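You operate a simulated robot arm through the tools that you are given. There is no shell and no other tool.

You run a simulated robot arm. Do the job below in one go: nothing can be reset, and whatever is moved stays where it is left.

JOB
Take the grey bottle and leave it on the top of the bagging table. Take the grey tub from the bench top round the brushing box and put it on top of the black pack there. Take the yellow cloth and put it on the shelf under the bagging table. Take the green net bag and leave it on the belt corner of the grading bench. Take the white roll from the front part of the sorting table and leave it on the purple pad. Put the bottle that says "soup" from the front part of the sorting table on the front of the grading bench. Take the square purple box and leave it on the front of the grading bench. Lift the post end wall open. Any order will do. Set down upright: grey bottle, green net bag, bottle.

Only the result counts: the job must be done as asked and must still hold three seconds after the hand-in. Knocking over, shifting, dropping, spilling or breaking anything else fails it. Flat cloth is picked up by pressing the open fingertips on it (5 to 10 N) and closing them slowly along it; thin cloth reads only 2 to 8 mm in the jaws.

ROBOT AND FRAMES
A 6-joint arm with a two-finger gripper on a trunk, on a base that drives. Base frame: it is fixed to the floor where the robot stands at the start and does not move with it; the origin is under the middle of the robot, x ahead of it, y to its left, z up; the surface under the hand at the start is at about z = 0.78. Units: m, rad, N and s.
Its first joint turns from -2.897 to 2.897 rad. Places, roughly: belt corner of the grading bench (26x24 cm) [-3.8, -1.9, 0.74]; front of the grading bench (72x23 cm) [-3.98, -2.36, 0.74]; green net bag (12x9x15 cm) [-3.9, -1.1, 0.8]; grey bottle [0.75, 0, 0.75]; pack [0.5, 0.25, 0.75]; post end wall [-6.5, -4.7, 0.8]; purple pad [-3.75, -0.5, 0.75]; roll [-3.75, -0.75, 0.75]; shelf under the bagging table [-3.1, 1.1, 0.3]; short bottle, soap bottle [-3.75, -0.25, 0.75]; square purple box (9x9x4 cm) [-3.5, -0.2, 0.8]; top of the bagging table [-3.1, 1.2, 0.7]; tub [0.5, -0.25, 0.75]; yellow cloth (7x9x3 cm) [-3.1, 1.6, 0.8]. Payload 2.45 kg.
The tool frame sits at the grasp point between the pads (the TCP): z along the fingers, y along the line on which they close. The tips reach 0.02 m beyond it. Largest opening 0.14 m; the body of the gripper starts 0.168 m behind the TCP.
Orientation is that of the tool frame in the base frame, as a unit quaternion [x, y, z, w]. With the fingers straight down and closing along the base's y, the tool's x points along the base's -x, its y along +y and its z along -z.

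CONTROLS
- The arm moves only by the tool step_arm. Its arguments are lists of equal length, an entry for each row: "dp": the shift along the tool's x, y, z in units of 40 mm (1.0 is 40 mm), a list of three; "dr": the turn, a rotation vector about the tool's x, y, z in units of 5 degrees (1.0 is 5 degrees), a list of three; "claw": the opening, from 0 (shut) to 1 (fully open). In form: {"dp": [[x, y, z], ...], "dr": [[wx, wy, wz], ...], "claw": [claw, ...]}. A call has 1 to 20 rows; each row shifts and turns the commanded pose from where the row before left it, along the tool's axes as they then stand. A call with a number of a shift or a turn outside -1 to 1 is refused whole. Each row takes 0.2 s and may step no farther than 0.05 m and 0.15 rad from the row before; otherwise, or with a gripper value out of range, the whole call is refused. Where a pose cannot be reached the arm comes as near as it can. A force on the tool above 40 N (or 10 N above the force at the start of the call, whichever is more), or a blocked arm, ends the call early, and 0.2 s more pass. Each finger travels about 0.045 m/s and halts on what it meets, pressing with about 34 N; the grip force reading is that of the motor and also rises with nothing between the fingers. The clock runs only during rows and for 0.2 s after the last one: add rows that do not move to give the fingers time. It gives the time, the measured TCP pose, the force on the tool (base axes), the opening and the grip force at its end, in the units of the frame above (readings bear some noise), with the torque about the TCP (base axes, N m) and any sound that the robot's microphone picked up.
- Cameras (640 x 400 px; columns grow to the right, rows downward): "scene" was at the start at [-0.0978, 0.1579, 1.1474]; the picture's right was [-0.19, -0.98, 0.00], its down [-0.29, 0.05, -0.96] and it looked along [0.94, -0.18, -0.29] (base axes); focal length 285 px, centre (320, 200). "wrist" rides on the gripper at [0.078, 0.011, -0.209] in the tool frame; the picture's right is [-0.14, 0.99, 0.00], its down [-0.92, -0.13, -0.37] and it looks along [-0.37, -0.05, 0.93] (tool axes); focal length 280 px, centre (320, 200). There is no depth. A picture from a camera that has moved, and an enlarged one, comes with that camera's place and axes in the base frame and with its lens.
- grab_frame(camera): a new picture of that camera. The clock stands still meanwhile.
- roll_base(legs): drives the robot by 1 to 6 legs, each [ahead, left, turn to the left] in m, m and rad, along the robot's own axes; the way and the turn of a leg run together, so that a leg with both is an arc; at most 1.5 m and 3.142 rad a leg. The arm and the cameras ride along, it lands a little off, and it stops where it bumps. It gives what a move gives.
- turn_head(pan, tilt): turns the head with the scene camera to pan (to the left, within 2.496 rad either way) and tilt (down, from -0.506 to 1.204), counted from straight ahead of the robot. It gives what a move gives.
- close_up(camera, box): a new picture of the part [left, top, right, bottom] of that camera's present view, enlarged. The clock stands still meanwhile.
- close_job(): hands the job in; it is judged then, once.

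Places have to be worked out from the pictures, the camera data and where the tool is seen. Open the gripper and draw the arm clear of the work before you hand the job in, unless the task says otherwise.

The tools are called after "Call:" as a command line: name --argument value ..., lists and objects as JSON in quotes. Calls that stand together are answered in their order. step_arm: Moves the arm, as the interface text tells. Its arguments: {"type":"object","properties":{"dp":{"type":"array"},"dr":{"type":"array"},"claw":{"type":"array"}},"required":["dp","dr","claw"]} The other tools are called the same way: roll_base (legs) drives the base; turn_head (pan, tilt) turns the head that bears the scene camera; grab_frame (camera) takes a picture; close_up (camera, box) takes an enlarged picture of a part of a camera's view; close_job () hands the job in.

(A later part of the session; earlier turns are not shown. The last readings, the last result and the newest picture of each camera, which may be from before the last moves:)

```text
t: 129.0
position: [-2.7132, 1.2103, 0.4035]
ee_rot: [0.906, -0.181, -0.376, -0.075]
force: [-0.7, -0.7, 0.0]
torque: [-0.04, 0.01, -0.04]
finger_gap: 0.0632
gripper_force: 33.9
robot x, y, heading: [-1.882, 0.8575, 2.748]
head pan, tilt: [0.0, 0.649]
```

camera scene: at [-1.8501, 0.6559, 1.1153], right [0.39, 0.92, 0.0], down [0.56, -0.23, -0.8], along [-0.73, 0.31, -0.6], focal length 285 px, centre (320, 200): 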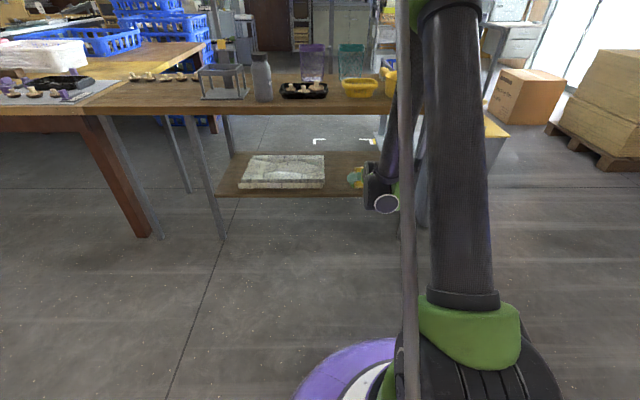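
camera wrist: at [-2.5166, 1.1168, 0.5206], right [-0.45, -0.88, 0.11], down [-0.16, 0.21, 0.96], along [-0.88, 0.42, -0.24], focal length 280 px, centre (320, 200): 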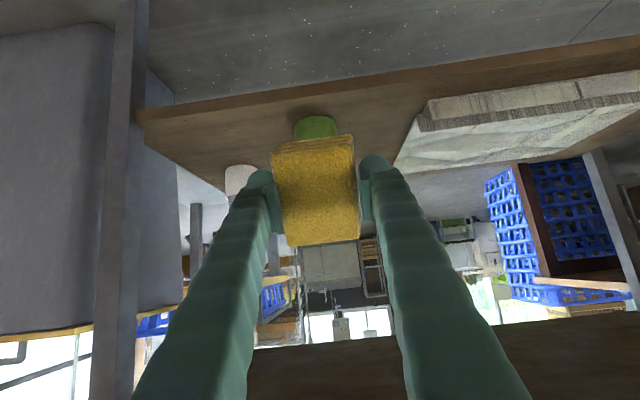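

With 45° pitch z = 0.40 is reached easily. I test the needed lower height (~0.335) here in free air in front of the shelf.

Call:
step_arm --dp '[[0.35, 0, 0.35], [0.35, 0, 0.35], [0.35, 0, 0.35], [0.2, 0, 0.2], [0, 0, 0]]' --dr '[[0, 0, 0], [0, 0, 0], [0, 0, 0], [0, 0, 0], [0, 0, 0]]' --claw '[0.3, 0.3, 0.3, 0.3, 0.3]'

Call:
grab_frame --camera "scene"

Call:
grab_frame --camera "wrist"

```text
t: 130.2
position: [-2.7373, 1.219, 0.3532]
ee_rot: [0.906, -0.183, -0.374, -0.076]
force: [0.3, -0.3, -0.8]
torque: [-0.01, 0.01, -0.03]
finger_gap: 0.0634
gripper_force: 33.6
out of reach, approached as far as the arm can: row 2, 3, 4
robot x, y, heading: [-1.8785, 0.8553, 2.748]
head pan, tilt: [0.0, 0.649]
```

```text
taken
camera scene: at [-1.8501, 0.6559, 1.1153], right [0.39, 0.92, 0.0], down [0.56, -0.23, -0.8], along [-0.73, 0.31, -0.6], focal length 285 px, centre (320, 200)
```

scene: 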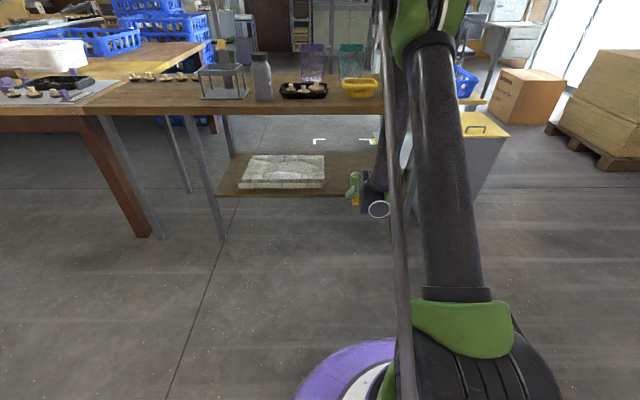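

```text
taken
camera wrist: at [-2.5532, 1.1311, 0.4472], right [-0.47, -0.88, 0.1], down [-0.31, 0.27, 0.91], along [-0.82, 0.4, -0.4], focal length 280 px, centre (320, 200)
```

wrist: 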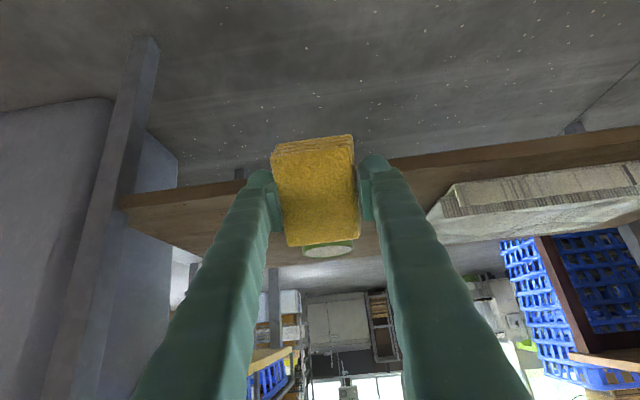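

At 45° the limit is z ≈ 0.353 at 0.93 m ahead, so slightly farther out the needed height is reachable. I extend 4 cm, raise 3 cm, then shift the base 7.5 cm left to line up between slab and green tin.

Call:
step_arm --dp '[[-0.595, 0, 0.065], [-0.595, 0, 0.065], [0, 0, 0]]' --dr '[[0, 0, 0], [0, 0, 0], [0, 0, 0]]' --claw '[0.3, 0.3, 0.3]'

Call:
roll_base --legs '[[0, 0.075, 0]]'

Call:
grab_frame --camera "wrist"

Call:
grab_frame --camera "scene"

```text
t: 131.0
position: [-2.7722, 1.234, 0.3849]
ee_rot: [0.906, -0.182, -0.374, -0.075]
force: [0.4, 0.0, -1.0]
torque: [-0.01, 0.01, 0.04]
finger_gap: 0.0634
gripper_force: 34.5
robot x, y, heading: [-1.8764, 0.8545, 2.747]
head pan, tilt: [0.0, 0.649]
```

```text
t: 132.1
position: [-2.7995, 1.1664, 0.3845]
ee_rot: [0.906, -0.181, -0.375, -0.075]
force: [-0.4, -0.5, -0.3]
torque: [-0.02, 0.04, -0.01]
finger_gap: 0.0632
gripper_force: 33.6
robot x, y, heading: [-1.9068, 0.7911, 2.75]
head pan, tilt: [0.0, 0.649]
```

```text
taken
camera wrist: at [-2.6153, 1.0783, 0.4771], right [-0.47, -0.88, 0.1], down [-0.31, 0.27, 0.91], along [-0.83, 0.4, -0.4], focal length 280 px, centre (320, 200)
```

wrist: 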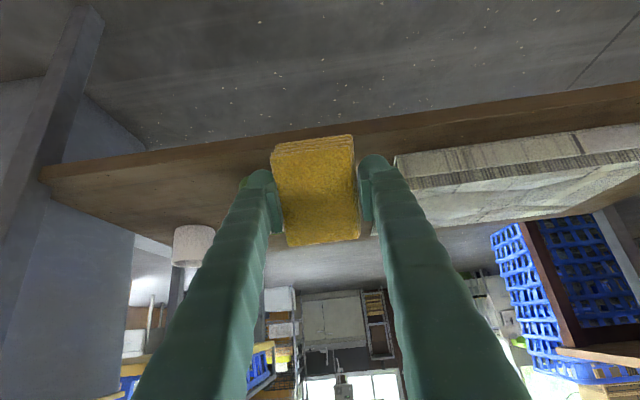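

```text
taken
camera scene: at [-1.8785, 0.588, 1.1153], right [0.39, 0.92, 0.0], down [0.56, -0.23, -0.8], along [-0.73, 0.31, -0.6], focal length 285 px, centre (320, 200)
```

scene: 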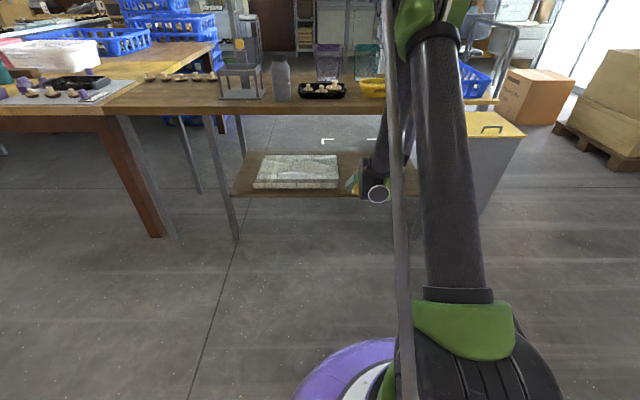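

Lateral position is 8.7 cm right of the slab's edge; the tin starts at 13.6 cm. I shift 1 cm more to the left, then drive 0.21 m ahead to bring the cloth in over the shelf.

Call:
roll_base --legs '[[0, 0.012, 0]]'

Call:
roll_base --legs '[[0.1, 0, 0]]'

Call:
grab_frame --camera "wrist"

Call:
grab_frame --camera "scene"

```text
t: 132.8
position: [-2.8049, 1.155, 0.3848]
ee_rot: [0.906, -0.182, -0.375, -0.075]
force: [-0.3, 0.1, -0.3]
torque: [0.04, -0.02, -0.01]
finger_gap: 0.0635
gripper_force: 33.9
robot x, y, heading: [-1.911, 0.7782, 2.744]
head pan, tilt: [0.0, 0.649]
```

```text
t: 133.9
position: [-2.8983, 1.193, 0.3842]
ee_rot: [0.906, -0.181, -0.375, -0.075]
force: [0.3, -0.4, 0.2]
torque: [-0.01, -0.03, 0.01]
finger_gap: 0.0634
gripper_force: 33.9
robot x, y, heading: [-2.0033, 0.8177, 2.75]
head pan, tilt: [0.0, 0.649]
```

```text
taken
camera wrist: at [-2.7135, 1.1056, 0.4771], right [-0.47, -0.88, 0.1], down [-0.31, 0.27, 0.91], along [-0.83, 0.4, -0.4], focal length 280 px, centre (320, 200)
```

wrist: 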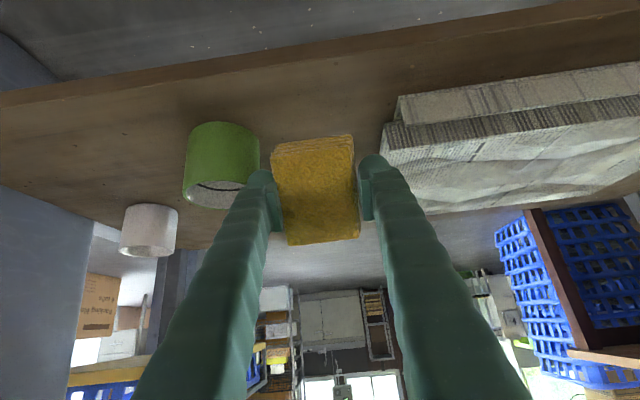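

```text
taken
camera scene: at [-1.9763, 0.6159, 1.1153], right [0.38, 0.92, 0.0], down [0.56, -0.23, -0.8], along [-0.74, 0.31, -0.6], focal length 285 px, centre (320, 200)
```

scene: 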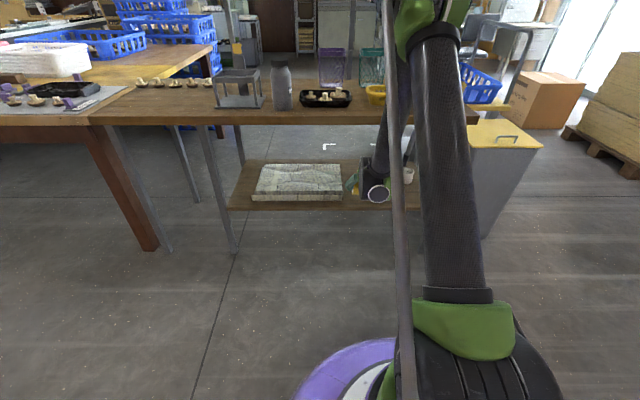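

The fingers run centred between the slab's edge and the green tin with about 1 cm each side, just above the slab's height. I drive another 11 cm ahead.

Call:
roll_base --legs '[[0.115, 0, 0]]'

Call:
grab_frame --camera "wrist"

Call:
grab_frame --camera "scene"

```text
t: 135.2
position: [-3.0034, 1.2386, 0.3842]
ee_rot: [0.906, -0.182, -0.375, -0.075]
force: [-1.0, 0.0, 0.0]
torque: [-0.01, 0.01, 0.0]
finger_gap: 0.0636
gripper_force: 33.6
robot x, y, heading: [-2.1099, 0.8642, 2.746]
head pan, tilt: [0.0, 0.649]
```

```text
taken
camera wrist: at [-2.819, 1.1509, 0.4771], right [-0.47, -0.88, 0.1], down [-0.31, 0.27, 0.91], along [-0.82, 0.4, -0.4], focal length 280 px, centre (320, 200)
```

wrist: 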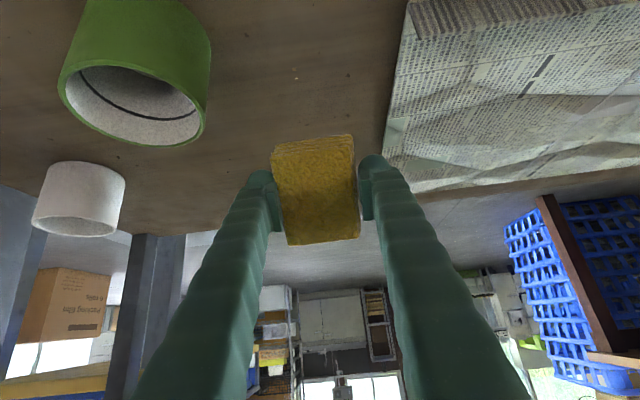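

```text
taken
camera scene: at [-2.0826, 0.6601, 1.1153], right [0.39, 0.92, 0.0], down [0.56, -0.23, -0.8], along [-0.73, 0.31, -0.6], focal length 285 px, centre (320, 200)
```

scene: 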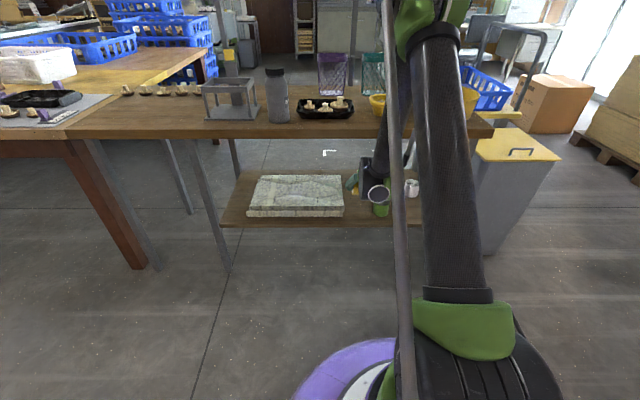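

The cloth is now behind the tin with clear shelf under it. I shift 1.5 cm to the right, away from the paper stack, and lower toward the shelf.

Call:
step_arm --dp '[[0, -0.4, 0], [0.3, 0, 0.3], [0.3, 0, 0.3], [0, 0, 0]]' --dr '[[0, 0, 0], [0, 0, 0], [0, 0, 0], [0, 0, 0]]' --claw '[0.3, 0.3, 0.3, 0.3]'

Call:
step_arm --dp '[[0.1, 0, 0.1], [0, 0, 0]]' --dr '[[0, 0, 0], [0, 0, 0]]' --claw '[0.3, 0.3]'

Call:
step_arm --dp '[[0.1, 0, 0.1], [0, 0, 0]]' --dr '[[0, 0, 0], [0, 0, 0]]' --claw '[0.3, 0.3]'

Call:
grab_frame --camera "wrist"

```text
t: 136.2
position: [-2.9969, 1.255, 0.3485]
ee_rot: [0.906, -0.182, -0.376, -0.075]
force: [0.0, 0.0, -0.1]
torque: [0.0, 0.01, -0.02]
finger_gap: 0.0635
gripper_force: 34.1
robot x, y, heading: [-2.105, 0.8594, 2.748]
head pan, tilt: [0.0, 0.649]
```

```text
t: 136.8
position: [-2.997, 1.2531, 0.3485]
ee_rot: [0.905, -0.182, -0.377, -0.076]
force: [4.3, -2.3, 21.8]
torque: [-0.27, -0.36, 0.02]
finger_gap: 0.0632
gripper_force: 33.8
robot x, y, heading: [-2.1114, 0.8597, 2.744]
head pan, tilt: [0.0, 0.649]
stopped in row 2: the force on the tool passed its limit at 41 N (the readings are from after the stop); the commanded pose is now the measured one
```

```text
t: 137.1
position: [-2.997, 1.2546, 0.3469]
ee_rot: [0.904, -0.18, -0.38, -0.076]
force: [4.7, -2.2, 25.5]
torque: [-0.18, -0.36, -0.02]
finger_gap: 0.0633
gripper_force: 34.0
robot x, y, heading: [-2.1134, 0.8632, 2.748]
head pan, tilt: [0.0, 0.649]
stopped in row 1: the force on the tool passed its limit at 47 N (the readings are from after the stop); the commanded pose is now the measured one
```

```text
taken
camera wrist: at [-2.8125, 1.1657, 0.438], right [-0.47, -0.88, 0.1], down [-0.3, 0.26, 0.92], along [-0.83, 0.4, -0.39], focal length 280 px, centre (320, 200)
```

wrist: 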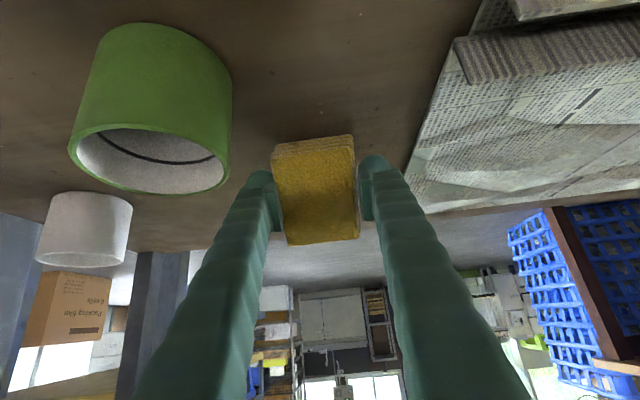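

Contact with the shelf at TCP z ≈ 0.348 (cloth edge touching). I ease up 3 mm and open the fingers a little to let the cloth settle.

Call:
step_arm --dp '[[-0.06, 0, -0.06], [0, 0, 0], [0, 0, 0], [0, 0, 0], [0, 0, 0]]' --dr '[[0, 0, 0], [0, 0, 0], [0, 0, 0], [0, 0, 0], [0, 0, 0]]' --claw '[0.3, 0.5, 0.54, 0.57, 0.57]'

Call:
grab_frame --camera "wrist"

```text
t: 138.3
position: [-2.9967, 1.255, 0.3478]
ee_rot: [0.904, -0.182, -0.378, -0.076]
force: [0.0, 0.2, -0.2]
torque: [0.0, 0.04, 0.02]
finger_gap: 0.0796
gripper_force: 0.0
robot x, y, heading: [-2.1116, 0.859, 2.747]
head pan, tilt: [0.0, 0.649]
```

```text
taken
camera wrist: at [-2.8125, 1.166, 0.4399], right [-0.47, -0.88, 0.1], down [-0.31, 0.27, 0.91], along [-0.83, 0.4, -0.39], focal length 280 px, centre (320, 200)
```

wrist: 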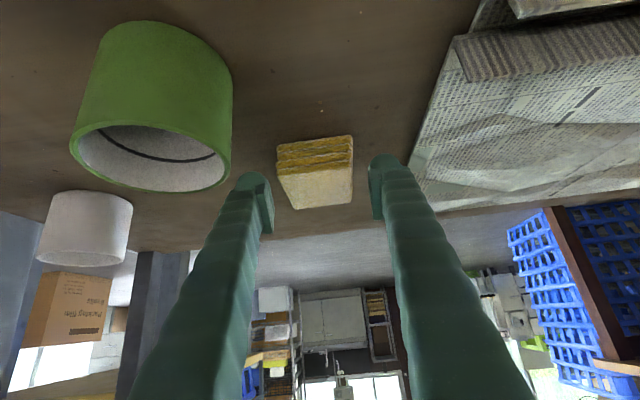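

The cloth fell flat on the shelf between the fingers. I raise 4 cm and drive straight back out from under the table.

Call:
step_arm --dp '[[-0.35, 0, -0.35], [-0.35, 0, -0.35], [0, 0, 0]]' --dr '[[0, 0, 0], [0, 0, 0], [0, 0, 0]]' --claw '[0.57, 0.57, 0.57]'

Call:
roll_base --legs '[[-0.45, 0, 0]]'

Call:
grab_frame --camera "wrist"

Call:
grab_frame --camera "scene"

```text
t: 139.1
position: [-2.9974, 1.2543, 0.3887]
ee_rot: [0.904, -0.182, -0.378, -0.076]
force: [0.0, 0.0, -0.4]
torque: [0.01, -0.01, -0.01]
finger_gap: 0.0799
gripper_force: 0.1
robot x, y, heading: [-2.113, 0.8572, 2.744]
head pan, tilt: [0.0, 0.649]
```

```text
t: 141.8
position: [-2.5762, 1.0822, 0.3875]
ee_rot: [0.904, -0.184, -0.378, -0.077]
force: [-0.3, 0.7, 0.5]
torque: [0.0, -0.01, 0.03]
finger_gap: 0.0796
gripper_force: 0.1
robot x, y, heading: [-1.6907, 0.6857, 2.744]
head pan, tilt: [0.0, 0.649]
```

```text
taken
camera wrist: at [-2.3919, 0.9923, 0.4796], right [-0.47, -0.87, 0.1], down [-0.3, 0.27, 0.91], along [-0.83, 0.4, -0.39], focal length 280 px, centre (320, 200)
```

wrist: 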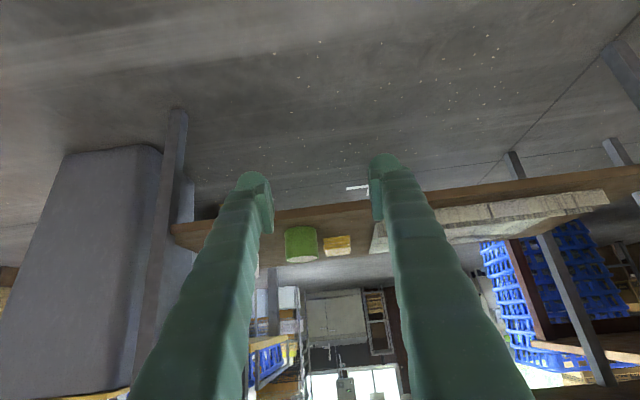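

```text
taken
camera scene: at [-1.6632, 0.4832, 1.1153], right [0.39, 0.92, 0.0], down [0.56, -0.24, -0.8], along [-0.73, 0.31, -0.6], focal length 285 px, centre (320, 200)
```

scene: 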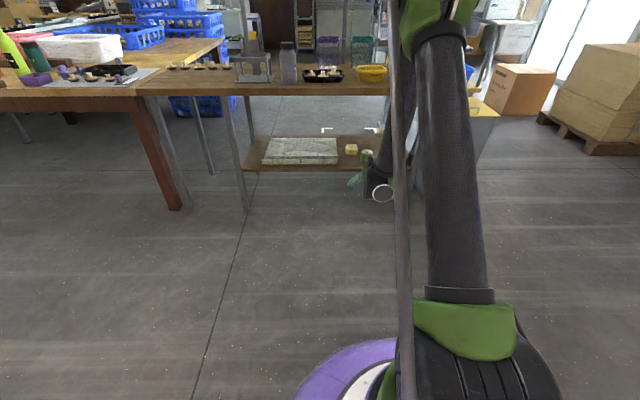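

The cloth lies on the shelf and everything else is in place. I raise the arm back up while drawing it in, then level the tool to point straight down.

Call:
step_arm --dp '[[-0.283, 0, -0.849], [-0.283, 0, -0.849], [-0.283, 0, -0.849], [-0.283, 0, -0.849], [-0.283, 0, -0.849], [-0.283, 0, -0.849], [-0.283, 0, -0.849], [-0.283, 0, -0.849], [-0.283, 0, -0.849], [-0.283, 0, -0.849], [-0.283, 0, -0.849], [-0.283, 0, -0.849], [-0.283, 0, -0.849], [-0.283, 0, -0.849], [-0.283, 0, -0.849], [-0.283, 0, -0.849], [-0.283, 0, -0.849], [-0.283, 0, -0.849], [-0.283, 0, -0.849], [-0.283, 0, -0.849]]' --dr '[[0, 0, 0], [0, 0, 0], [0, 0, 0], [0, 0, 0], [0, 0, 0], [0, 0, 0], [0, 0, 0], [0, 0, 0], [0, 0, 0], [0, 0, 0], [0, 0, 0], [0, 0, 0], [0, 0, 0], [0, 0, 0], [0, 0, 0], [0, 0, 0], [0, 0, 0], [0, 0, 0], [0, 0, 0], [0, 0, 0]]' --claw '[0.57, 0.57, 0.57, 0.57, 0.57, 0.57, 0.57, 0.57, 0.57, 0.57, 0.57, 0.57, 0.57, 0.57, 0.57, 0.57, 0.57, 0.57, 0.57, 0.57]'

Call:
step_arm --dp '[[0, 0, 0], [0, 0, 0], [0, 0, 0], [0, 0, 0], [0, 0, 0], [0, 0, 0], [0, 0, 0], [0, 0, 0], [0, 0, 0], [0, 0, 0]]' --dr '[[0, 1, 0], [0, 1, 0], [0, 1, 0], [0, 1, 0], [0, 1, 0], [0, 1, 0], [0, 1, 0], [0, 1, 0], [0, 0.9, 0], [0, 0, 0]]' --claw '[1, 1, 1, 1, 1, 1, 1, 1, 1, 1]'

Call:
turn_head --pan 0.35 --tilt 0.3

Call:
grab_frame --camera "scene"

```text
t: 146.0
position: [-2.278, 0.9533, 1.0264]
ee_rot: [0.904, -0.184, -0.378, -0.078]
force: [0.4, 0.0, -0.5]
torque: [-0.01, 0.03, -0.01]
finger_gap: 0.08
gripper_force: 0.1
robot x, y, heading: [-1.6879, 0.6789, 2.744]
head pan, tilt: [0.0, 0.649]
```

```text
t: 148.2
position: [-2.2768, 0.9552, 1.0269]
ee_rot: [0.98, -0.198, -0.007, -0.002]
force: [0.0, 0.4, 0.0]
torque: [0.01, -0.02, 0.0]
finger_gap: 0.1402
gripper_force: 0.0
robot x, y, heading: [-1.6904, 0.6843, 2.746]
head pan, tilt: [0.0, 0.649]
```

```text
t: 149.1
position: [-2.2775, 0.9546, 1.0272]
ee_rot: [0.98, -0.198, -0.007, 0.0]
force: [-0.3, -0.3, -0.3]
torque: [-0.02, 0.0, 0.01]
finger_gap: 0.1399
gripper_force: 0.0
robot x, y, heading: [-1.6939, 0.6876, 2.743]
head pan, tilt: [0.351, 0.3]
```

```text
taken
camera scene: at [-1.6764, 0.454, 1.147], right [0.05, 1.0, 0.0], down [0.3, -0.01, -0.95], along [-0.95, 0.05, -0.3], focal length 285 px, centre (320, 200)
```

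scene: 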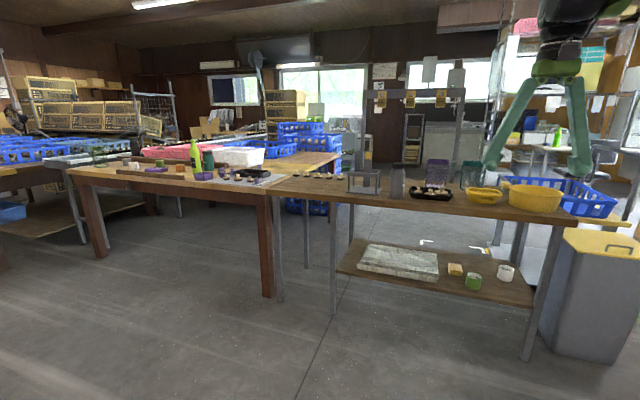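

Both bagging-table jobs look done. Next is the sorting table: I lift the hand a bit higher and draw it in, then drive sideways to about (-2.85, -0.65) to view its front part.

Call:
step_arm --dp '[[0.4, 0, -0.6], [0.5, 0, -0.6], [0.5, 0, -0.6], [0.5, 0, -0.6], [0.5, 0, -0.6], [0, 0, 0]]' --dr '[[0, 0.16, 0], [0, 0, 0], [0, 0, 0], [0, 0, 0], [0, 0, 0], [0, 0, 0]]' --claw '[1, 1, 1, 1, 1, 1]'

Call:
roll_base --legs '[[0.2755, 0.84, 0], [0.2755, 0.84, 0]]'

Call:
turn_head --pan 0.1 --tilt 0.4

Call:
grab_frame --camera "scene"

Call:
grab_frame --camera "wrist"

```text
t: 150.4
position: [-2.187, 0.918, 1.1477]
ee_rot: [0.98, -0.199, -0.001, -0.001]
force: [0.6, -0.4, -0.7]
torque: [-0.04, -0.02, 0.0]
finger_gap: 0.14
gripper_force: 0.0
robot x, y, heading: [-1.6911, 0.6836, 2.747]
head pan, tilt: [0.351, 0.3]
```

```text
t: 159.4
position: [-3.3515, -0.4219, 1.1471]
ee_rot: [0.98, -0.199, -0.001, 0.0]
force: [0.4, -0.4, -0.5]
torque: [-0.02, 0.01, 0.0]
finger_gap: 0.14
gripper_force: 0.0
robot x, y, heading: [-2.8535, -0.6548, 2.74]
head pan, tilt: [0.351, 0.3]
```

```text
t: 160.2
position: [-3.3506, -0.4212, 1.1479]
ee_rot: [0.98, -0.2, -0.001, 0.0]
force: [0.0, 0.3, 0.0]
torque: [-0.03, -0.03, 0.0]
finger_gap: 0.1401
gripper_force: 0.2
robot x, y, heading: [-2.8513, -0.6602, 2.744]
head pan, tilt: [0.099, 0.4]
```

```text
taken
camera scene: at [-2.8357, -0.8635, 1.1378], right [0.3, 0.95, 0.0], down [0.37, -0.12, -0.92], along [-0.88, 0.27, -0.39], focal length 285 px, centre (320, 200)
```

scene: 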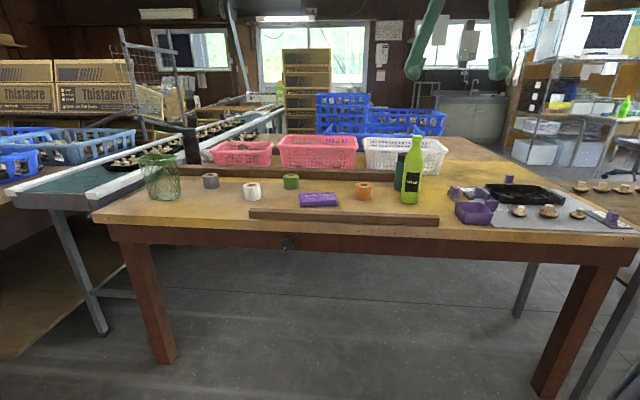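

```text
taken
camera wrist: at [-3.282, -0.4617, 1.3563], right [-0.51, -0.86, 0.0], down [-0.8, 0.48, 0.37], along [-0.32, 0.19, -0.93], focal length 280 px, centre (320, 200)
```

wrist: 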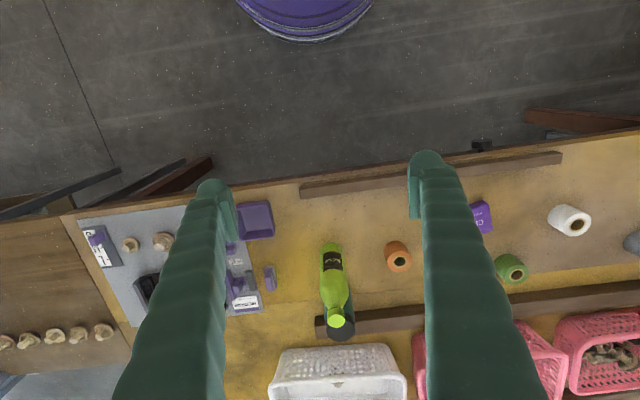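

I see the green net bag, grey/white/green/orange rolls, a purple pad, two bottles, and a purple square tray-box. I zoom in to read labels and check shapes.

Call:
close_up --camera "scene" --box '[380, 120, 540, 240]'

Call:
close_up --camera "scene" --box '[120, 130, 400, 250]'

Call:
close_up --camera "wrist" --box '[60, 160, 380, 360]'

```text
3.33 times, centred on (460, 180) of scene
camera zoom: at [-2.8357, -0.8635, 1.1378], right [0.3, 0.95, 0.0], down [0.37, -0.12, -0.92], along [-0.88, 0.27, -0.39], focal length 951 px, centre (-147, 267)
```

zoom: 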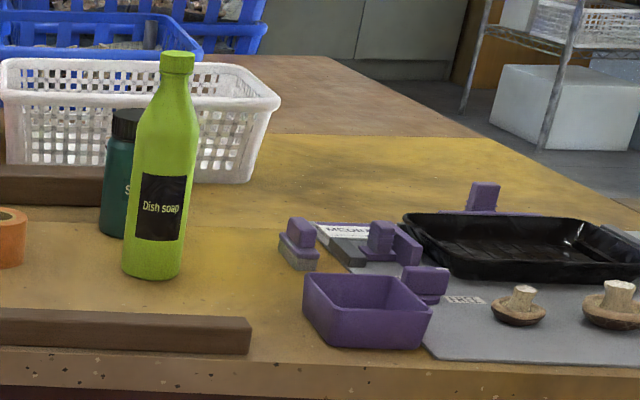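

```text
2.29 times, centred on (260, 190) of scene
camera zoom: at [-2.8357, -0.8635, 1.1378], right [0.3, 0.95, 0.0], down [0.37, -0.12, -0.92], along [-0.88, 0.27, -0.39], focal length 652 px, centre (457, 223)
```

zoom: 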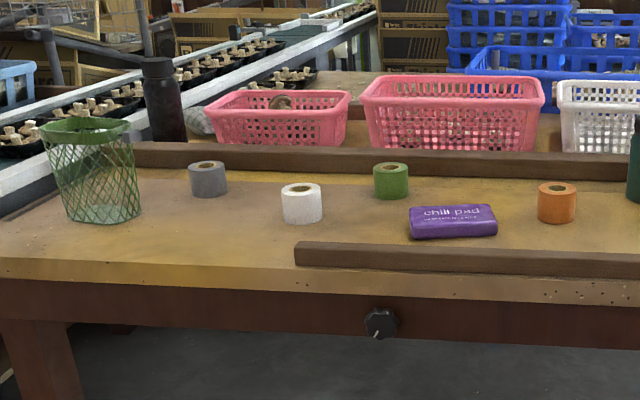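

```text
2.00 times, centred on (220, 260) of wrist
camera zoom: at [-3.282, -0.4617, 1.3563], right [-0.51, -0.86, 0.0], down [-0.8, 0.48, 0.37], along [-0.32, 0.19, -0.93], focal length 561 px, centre (520, 80)
```

zoom: 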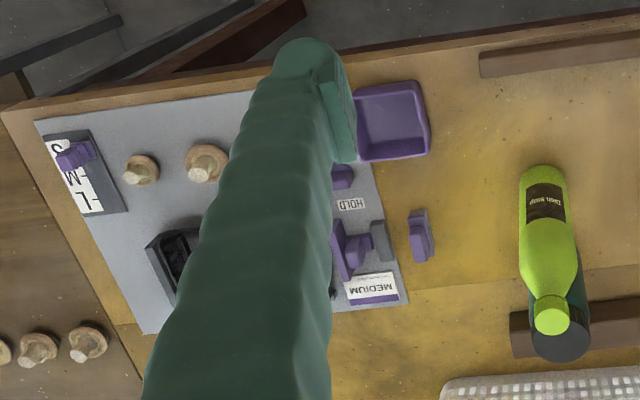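

The light-green bottle reads "Dish so?p" and the dark green one "S…". I zoom further to read both.

Call:
close_up --camera "scene" --box '[396, 160, 436, 190]'

Call:
close_up --camera "scene" --box '[390, 140, 430, 200]'

Call:
close_up --camera "wrist" --box '[300, 235, 380, 345]'

```text
13.33 times, centred on (416, 175) of scene
camera zoom: at [-2.8357, -0.8635, 1.1378], right [0.3, 0.95, 0.0], down [0.37, -0.12, -0.92], along [-0.88, 0.27, -0.39], focal length 3804 px, centre (-960, 533)
```

zoom: 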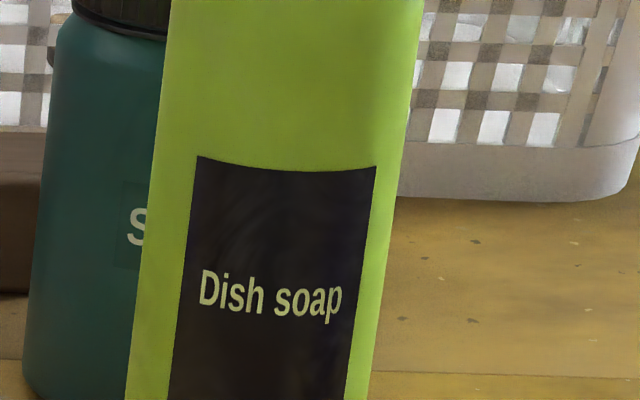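

```text
6.67 times, centred on (410, 170) of scene
camera zoom: at [-2.8357, -0.8635, 1.1378], right [0.3, 0.95, 0.0], down [0.37, -0.12, -0.92], along [-0.88, 0.27, -0.39], focal length 1902 px, centre (-280, 400)
```

zoom: 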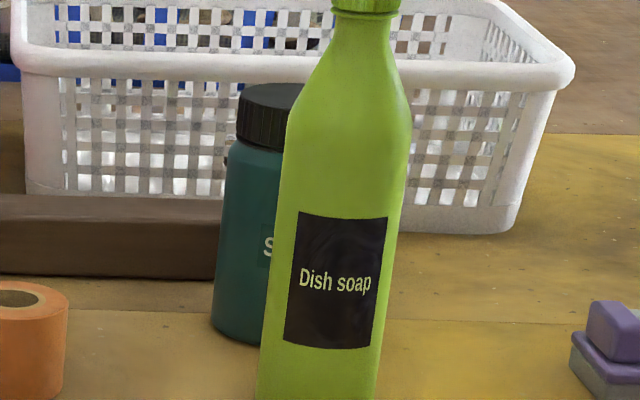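

```text
3.64 times, centred on (340, 290) of wrist
camera zoom: at [-3.282, -0.4617, 1.3563], right [-0.51, -0.86, 0.0], down [-0.8, 0.48, 0.37], along [-0.32, 0.19, -0.93], focal length 1020 px, centre (247, -127)
```

zoom: 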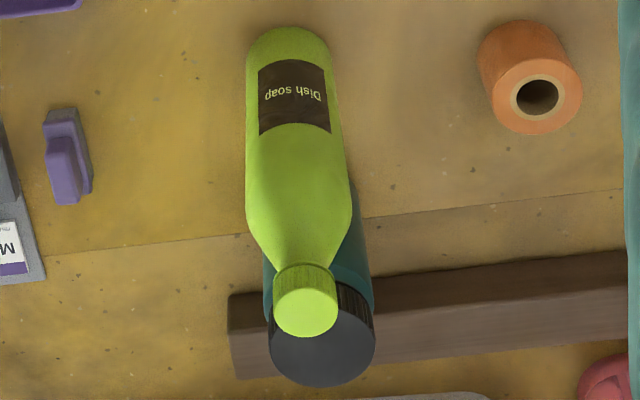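

Light green is "Dish soap"; the dark teal bottle behind it starts with "S" (likely "Soup"), to be confirmed closer. First the white roll at about (-3.84, -0.81) onto the purple "chill pad" at (-3.71, -0.62): I drive 0.3 m closer.

Call:
roll_base --legs '[[0.3, 0, 0]]'

Call:
turn_head --pan 0.35 --tilt 0.5

Call:
grab_frame --camera "scene"

Call:
grab_frame --camera "wrist"

```text
t: 162.2
position: [-3.6333, -0.3005, 1.1471]
ee_rot: [0.98, -0.2, -0.001, -0.001]
force: [-0.5, 0.6, 0.8]
torque: [-0.01, -0.02, 0.03]
finger_gap: 0.14
gripper_force: 0.1
robot x, y, heading: [-3.1374, -0.5386, 2.739]
head pan, tilt: [0.099, 0.4]
```

```text
t: 163.0
position: [-3.6327, -0.2991, 1.148]
ee_rot: [0.98, -0.201, -0.001, 0.0]
force: [-0.2, 0.5, 0.3]
torque: [-0.01, 0.01, 0.03]
finger_gap: 0.1399
gripper_force: 0.1
robot x, y, heading: [-3.1325, -0.5355, 2.74]
head pan, tilt: [0.351, 0.499]
```

```text
taken
camera scene: at [-3.1201, -0.7665, 1.1287], right [0.05, 1.0, 0.0], down [0.48, -0.03, -0.88], along [-0.88, 0.05, -0.48], focal length 285 px, centre (320, 200)
```

scene: 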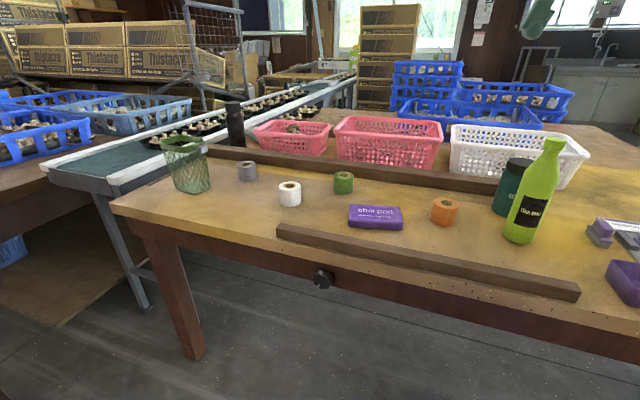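

```text
taken
camera wrist: at [-3.5633, -0.3412, 1.3563], right [-0.51, -0.86, 0.0], down [-0.8, 0.48, 0.37], along [-0.32, 0.19, -0.93], focal length 280 px, centre (320, 200)
```

wrist: 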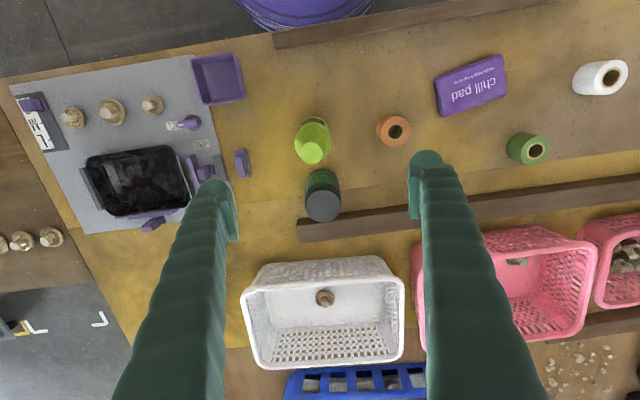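

Triangulation agrees: white roll at (-3.828, -0.813) with top z ≈ 0.789 and the pad's top centre at (-3.713, -0.60, 0.76). I move the hand over the roll.

Call:
step_arm --dp '[[0.038, 0.915, 0], [0.038, 0.915, 0], [0.038, 0.915, 0], [0.038, 0.915, 0], [0.038, 0.915, 0], [0.038, 0.915, 0], [0.038, 0.915, 0.3], [0.038, 0.915, 0.5], [0.038, 0.915, 0.5], [0.038, 0.915, 0.5], [0.038, 0.915, 0.5], [0.038, 0.915, 0.5], [0.038, 0.915, 0.5], [0.038, 0.915, 0.5], [0.038, 0.915, 0.4], [0, 0, 0]]' --dr '[[0, 0, 0], [0, 0, 0], [0, 0, 0], [0, 0, 0], [0, 0, 0], [0, 0, 0], [0, 0, 0], [0, 0, 0], [0, 0, 0], [0, 0, 0], [0, 0, 0], [0, 0, 0], [0, 0, 0], [0, 0, 0], [0, 0, 0], [0, 0, 0]]' --claw '[1, 1, 1, 1, 1, 1, 1, 1, 1, 1, 1, 1, 1, 1, 1, 1]'

Call:
grab_frame --camera "wrist"

```text
t: 166.4
position: [-3.8278, -0.8153, 0.9777]
ee_rot: [0.98, -0.2, -0.001, 0.0]
force: [0.6, -0.6, -0.4]
torque: [0.01, 0.03, -0.03]
finger_gap: 0.1398
gripper_force: 0.1
robot x, y, heading: [-3.1381, -0.5373, 2.741]
head pan, tilt: [0.351, 0.499]
```

```text
taken
camera wrist: at [-3.7576, -0.8561, 1.1872], right [-0.52, -0.86, 0.0], down [-0.8, 0.48, 0.37], along [-0.32, 0.19, -0.93], focal length 280 px, centre (320, 200)
```

wrist: 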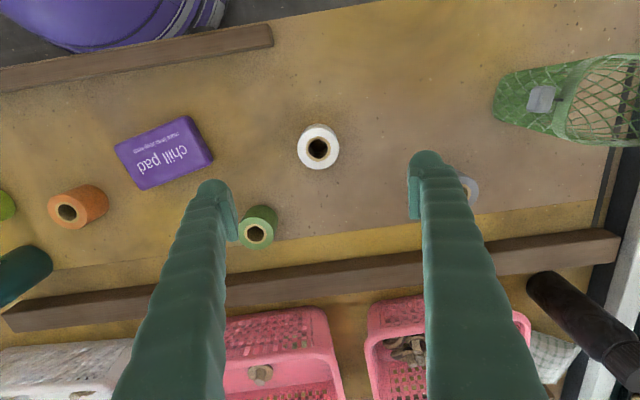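

The roll is centred under the hand. I narrow the opening, descend to TCP z ≈ 0.768 and close.

Call:
step_arm --dp '[[0, -0.06, 0.4], [0, 0, 0.9], [0, 0, 0.9], [0, 0, 0.9], [0, 0, 0.9], [0, 0, 0.7], [0, 0, 0.4], [0, 0, 0.14], [0, 0, 0]]' --dr '[[0, 0, 0], [0, 0, 0], [0, 0, 0], [0, 0, 0], [0, 0, 0], [0, 0, 0], [0, 0, 0], [0, 0, 0], [0, 0, 0]]' --claw '[0.9, 0.8, 0.75, 0.75, 0.75, 0.75, 0.75, 0.75, 0.75]'

Call:
grab_frame --camera "wrist"

```text
t: 168.4
position: [-3.8257, -0.8127, 0.7687]
ee_rot: [0.98, -0.201, -0.001, -0.001]
force: [-0.7, 0.5, 0.1]
torque: [0.05, 0.01, -0.01]
finger_gap: 0.105
gripper_force: 0.0
robot x, y, heading: [-3.1333, -0.5358, 2.739]
head pan, tilt: [0.351, 0.499]
```

```text
taken
camera wrist: at [-3.7574, -0.8523, 0.9788], right [-0.51, -0.86, 0.0], down [-0.8, 0.48, 0.37], along [-0.32, 0.19, -0.93], focal length 280 px, centre (320, 200)
```

wrist: 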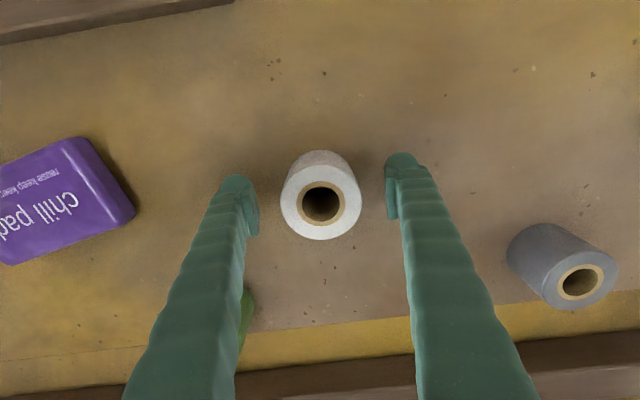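

The roll sits centred between the fingers. Closing and lifting slightly.

Call:
step_arm --dp '[[0, 0, 0], [0, 0, 0], [0, 0, 0], [0, 0, 0], [0, 0, 0], [0, 0, 0], [0, 0, -0.1], [0, 0, -0.2], [0, 0, -0.4], [0, 0, -0.7], [0, 0, -0.7], [0, 0, 0]]' --dr '[[0, 0, 0], [0, 0, 0], [0, 0, 0], [0, 0, 0], [0, 0, 0], [0, 0, 0], [0, 0, 0], [0, 0, 0], [0, 0, 0], [0, 0, 0], [0, 0, 0], [0, 0, 0]]' --claw '[0.6, 0.45, 0.35, 0.3, 0.3, 0.3, 0.3, 0.3, 0.3, 0.3, 0.3, 0.3]'

Call:
grab_frame --camera "wrist"

```text
t: 171.0
position: [-3.8269, -0.8115, 0.8536]
ee_rot: [0.98, -0.2, 0.0, 0.0]
force: [0.9, 0.7, -1.6]
torque: [0.0, 0.0, 0.02]
finger_gap: 0.0611
gripper_force: 34.1
robot x, y, heading: [-3.1354, -0.5377, 2.742]
head pan, tilt: [0.351, 0.499]
```

```text
taken
camera wrist: at [-3.7583, -0.8522, 1.0628], right [-0.51, -0.86, 0.0], down [-0.8, 0.48, 0.37], along [-0.32, 0.19, -0.93], focal length 280 px, centre (320, 200)
```

wrist: 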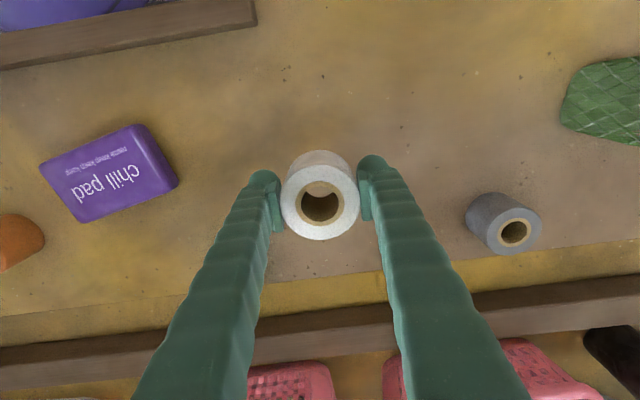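

The white roll is held. I carry it over the pad's centre at (-3.713, -0.602) and lower to just above it.

Call:
step_arm --dp '[[0.091, -0.9, -0.2], [0.091, -0.99, -0.1], [0.091, -0.99, 0], [0.091, -0.99, 0], [0.091, -0.99, 0], [0.091, -0.99, 0], [0, -0.1, 0], [0, 0, 0.6], [0, 0, 0.6], [0, 0, 0.2], [0, 0, 0]]' --dr '[[0, 0, 0], [0, 0, 0], [0, 0, 0], [0, 0, 0], [0, 0, 0], [0, 0, 0], [0, 0, 0], [0, 0, 0], [0, 0, 0], [0, 0, 0], [0, 0, 0]]' --claw '[0.3, 0.3, 0.3, 0.3, 0.3, 0.3, 0.3, 0.3, 0.3, 0.3, 0.3]'

Call:
grab_frame --camera "wrist"

Call:
close_up --camera "scene" --box '[280, 120, 480, 245]'

```text
t: 173.4
position: [-3.7123, -0.6034, 0.8083]
ee_rot: [0.98, -0.2, 0.0, 0.0]
force: [-0.2, -0.5, -1.4]
torque: [0.01, -0.02, 0.0]
finger_gap: 0.061
gripper_force: 34.0
robot x, y, heading: [-3.1353, -0.5398, 2.739]
head pan, tilt: [0.351, 0.499]
```

```text
taken
camera wrist: at [-3.6435, -0.6428, 1.0179], right [-0.52, -0.86, 0.0], down [-0.8, 0.48, 0.37], along [-0.32, 0.19, -0.93], focal length 280 px, centre (320, 200)
```

wrist: 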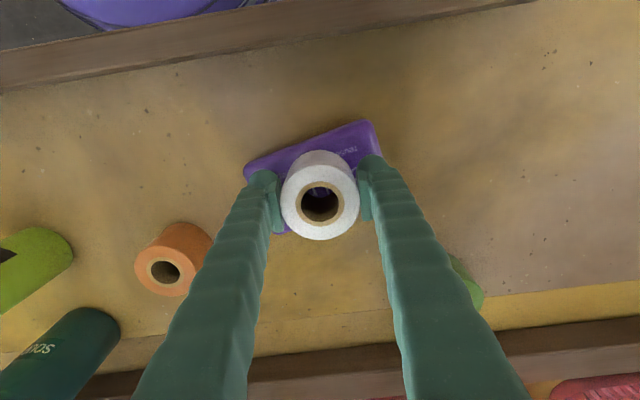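

```text
3.20 times, centred on (380, 182) of scene
camera zoom: at [-3.1202, -0.7666, 1.1286], right [0.05, 1.0, 0.0], down [0.48, -0.02, -0.88], along [-0.88, 0.05, -0.48], focal length 913 px, centre (128, 256)
```

zoom: 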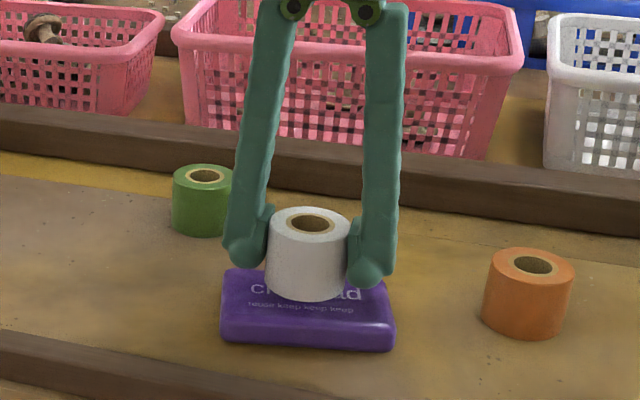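

The teal bottle's label shows "SOU…", confirming it. The roll hovers centred over the pad; I lower it in small steps until contact.

Call:
step_arm --dp '[[0, 0, 0.15], [0, 0, 0.1], [0, 0, 0]]' --dr '[[0, 0, 0], [0, 0, 0], [0, 0, 0]]' --claw '[0.3, 0.3, 0.3]'

Call:
step_arm --dp '[[0, 0, 0.08], [0, 0, 0]]' --dr '[[0, 0, 0], [0, 0, 0]]' --claw '[0.3, 0.3]'

Call:
step_arm --dp '[[0, 0, 0.08], [0, 0, 0]]' --dr '[[0, 0, 0], [0, 0, 0]]' --claw '[0.3, 0.3]'

```text
t: 174.2
position: [-3.7138, -0.602, 0.7996]
ee_rot: [0.98, -0.2, -0.001, 0.0]
force: [-0.1, 0.0, -0.9]
torque: [-0.01, -0.06, 0.0]
finger_gap: 0.0611
gripper_force: 33.9
robot x, y, heading: [-3.1377, -0.5337, 2.74]
head pan, tilt: [0.351, 0.499]
```

```text
t: 174.8
position: [-3.7126, -0.601, 0.7956]
ee_rot: [0.98, -0.199, -0.001, -0.001]
force: [0.0, 0.5, -1.3]
torque: [0.02, -0.02, 0.01]
finger_gap: 0.0612
gripper_force: 33.8
robot x, y, heading: [-3.1339, -0.5368, 2.743]
head pan, tilt: [0.351, 0.499]
```

```text
t: 175.2
position: [-3.7132, -0.6027, 0.7958]
ee_rot: [0.98, -0.201, 0.0, -0.001]
force: [4.2, 1.2, 18.7]
torque: [-0.21, -0.09, -0.01]
finger_gap: 0.0614
gripper_force: 34.4
robot x, y, heading: [-3.133, -0.5385, 2.739]
head pan, tilt: [0.351, 0.499]
stopped in row 2: the force on the tool passed its limit at 48 N (the readings are from after the stop); the commanded pose is now the measured one
```

Contact at z = 0.795. I ease off and open the fingers.

Call:
step_arm --dp '[[0, 0, -0.03], [0, 0, 0], [0, 0, 0], [0, 0, 0], [0, 0, 0]]' --dr '[[0, 0, 0], [0, 0, 0], [0, 0, 0], [0, 0, 0], [0, 0, 0]]' --claw '[0.3, 0.46, 0.52, 0.6, 0.6]'

Call:
grab_frame --camera "wrist"

Call:
close_up --camera "scene" --box '[280, 120, 480, 245]'

```text
t: 176.4
position: [-3.7129, -0.6007, 0.7962]
ee_rot: [0.98, -0.2, -0.001, -0.002]
force: [-0.1, -0.5, 0.7]
torque: [0.0, 0.03, -0.02]
finger_gap: 0.084
gripper_force: 0.1
robot x, y, heading: [-3.134, -0.54, 2.739]
head pan, tilt: [0.351, 0.499]
```

```text
taken
camera wrist: at [-3.6446, -0.642, 1.0054], right [-0.52, -0.86, 0.0], down [-0.8, 0.48, 0.37], along [-0.32, 0.19, -0.93], focal length 280 px, centre (320, 200)
```

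wrist: 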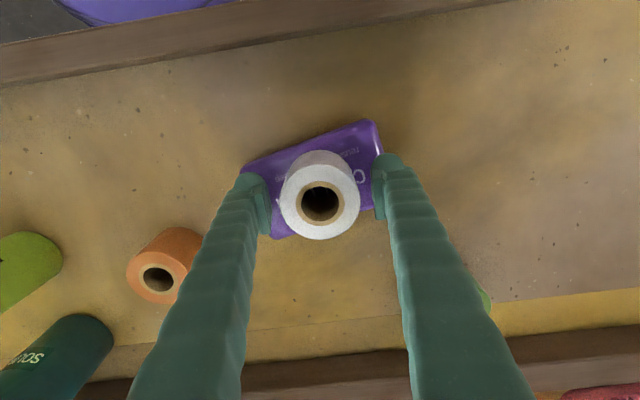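

```text
3.20 times, centred on (380, 182) of scene
camera zoom: at [-3.1202, -0.7666, 1.1286], right [0.05, 1.0, 0.0], down [0.48, -0.03, -0.88], along [-0.88, 0.05, -0.48], focal length 913 px, centre (128, 256)
```

zoom: 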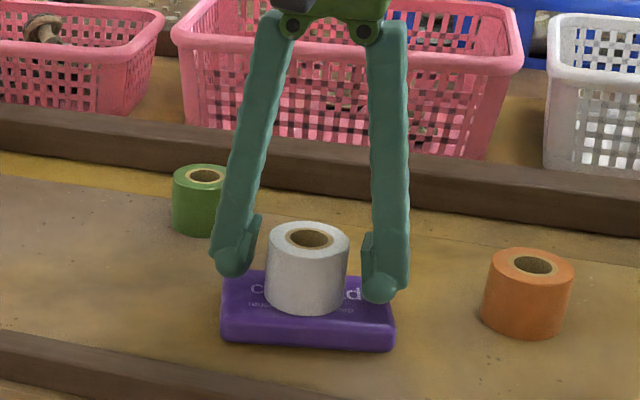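

The roll stands on the pad. I raise straight up and go over to the soup bottle at about (-3.745, -0.243).

Call:
step_arm --dp '[[0, 0, -0.4], [0, 0, -0.9], [0, 0, -0.9], [0, 0, -0.9], [0, 0, -0.9], [0, 0, -0.9], [0, 0, -0.9], [0, 0, -0.9], [0, 0, -0.9], [0, 0, -0.9], [-0.45, -0.85, 0], [-0.45, -0.85, 0], [-0.45, -0.85, 0], [-0.45, -0.85, 0], [-0.45, -0.85, 0], [-0.45, -0.85, 0], [-0.45, -0.85, 0], [-0.45, -0.85, 0], [-0.45, -0.85, 0], [0, 0, 0]]' --dr '[[0, 0, 0], [0, 0, 0], [0, 0, 0], [0, 0, 0], [0, 0, 0], [0, 0, 0], [0, 0, 0], [0, 0, 0], [0, 0, 0], [0, 0, 0], [0, 0, 0], [0, 0, 0], [0, 0, 0], [0, 0, 0], [0, 0, 0], [0, 0, 0], [0, 0, 0], [0, 0, 0], [0, 0, 0], [0, 0, 0]]' --claw '[0.6, 0.6, 0.7, 1, 1, 1, 1, 1, 1, 1, 1, 1, 1, 1, 1, 1, 1, 1, 1, 1]'

Call:
grab_frame --camera "wrist"

Call:
grab_frame --camera "scene"

```text
t: 180.6
position: [-3.7444, -0.2553, 1.1357]
ee_rot: [0.98, -0.201, 0.0, -0.001]
force: [0.1, -0.3, 0.4]
torque: [-0.02, -0.01, 0.02]
finger_gap: 0.1401
gripper_force: 0.1
robot x, y, heading: [-3.1368, -0.5374, 2.739]
head pan, tilt: [0.351, 0.499]
```

```text
taken
camera wrist: at [-3.6756, -0.2956, 1.3447], right [-0.52, -0.86, 0.0], down [-0.8, 0.48, 0.37], along [-0.32, 0.19, -0.93], focal length 280 px, centre (320, 200)
```

wrist: 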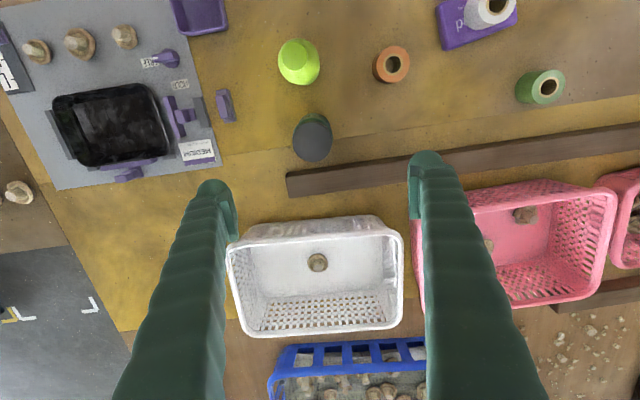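

```text
taken
camera scene: at [-3.1202, -0.7665, 1.1287], right [0.05, 1.0, 0.0], down [0.48, -0.03, -0.88], along [-0.88, 0.05, -0.48], focal length 285 px, centre (320, 200)
```

scene: 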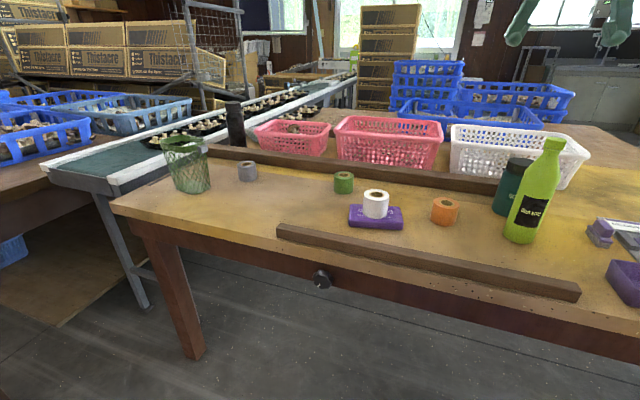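

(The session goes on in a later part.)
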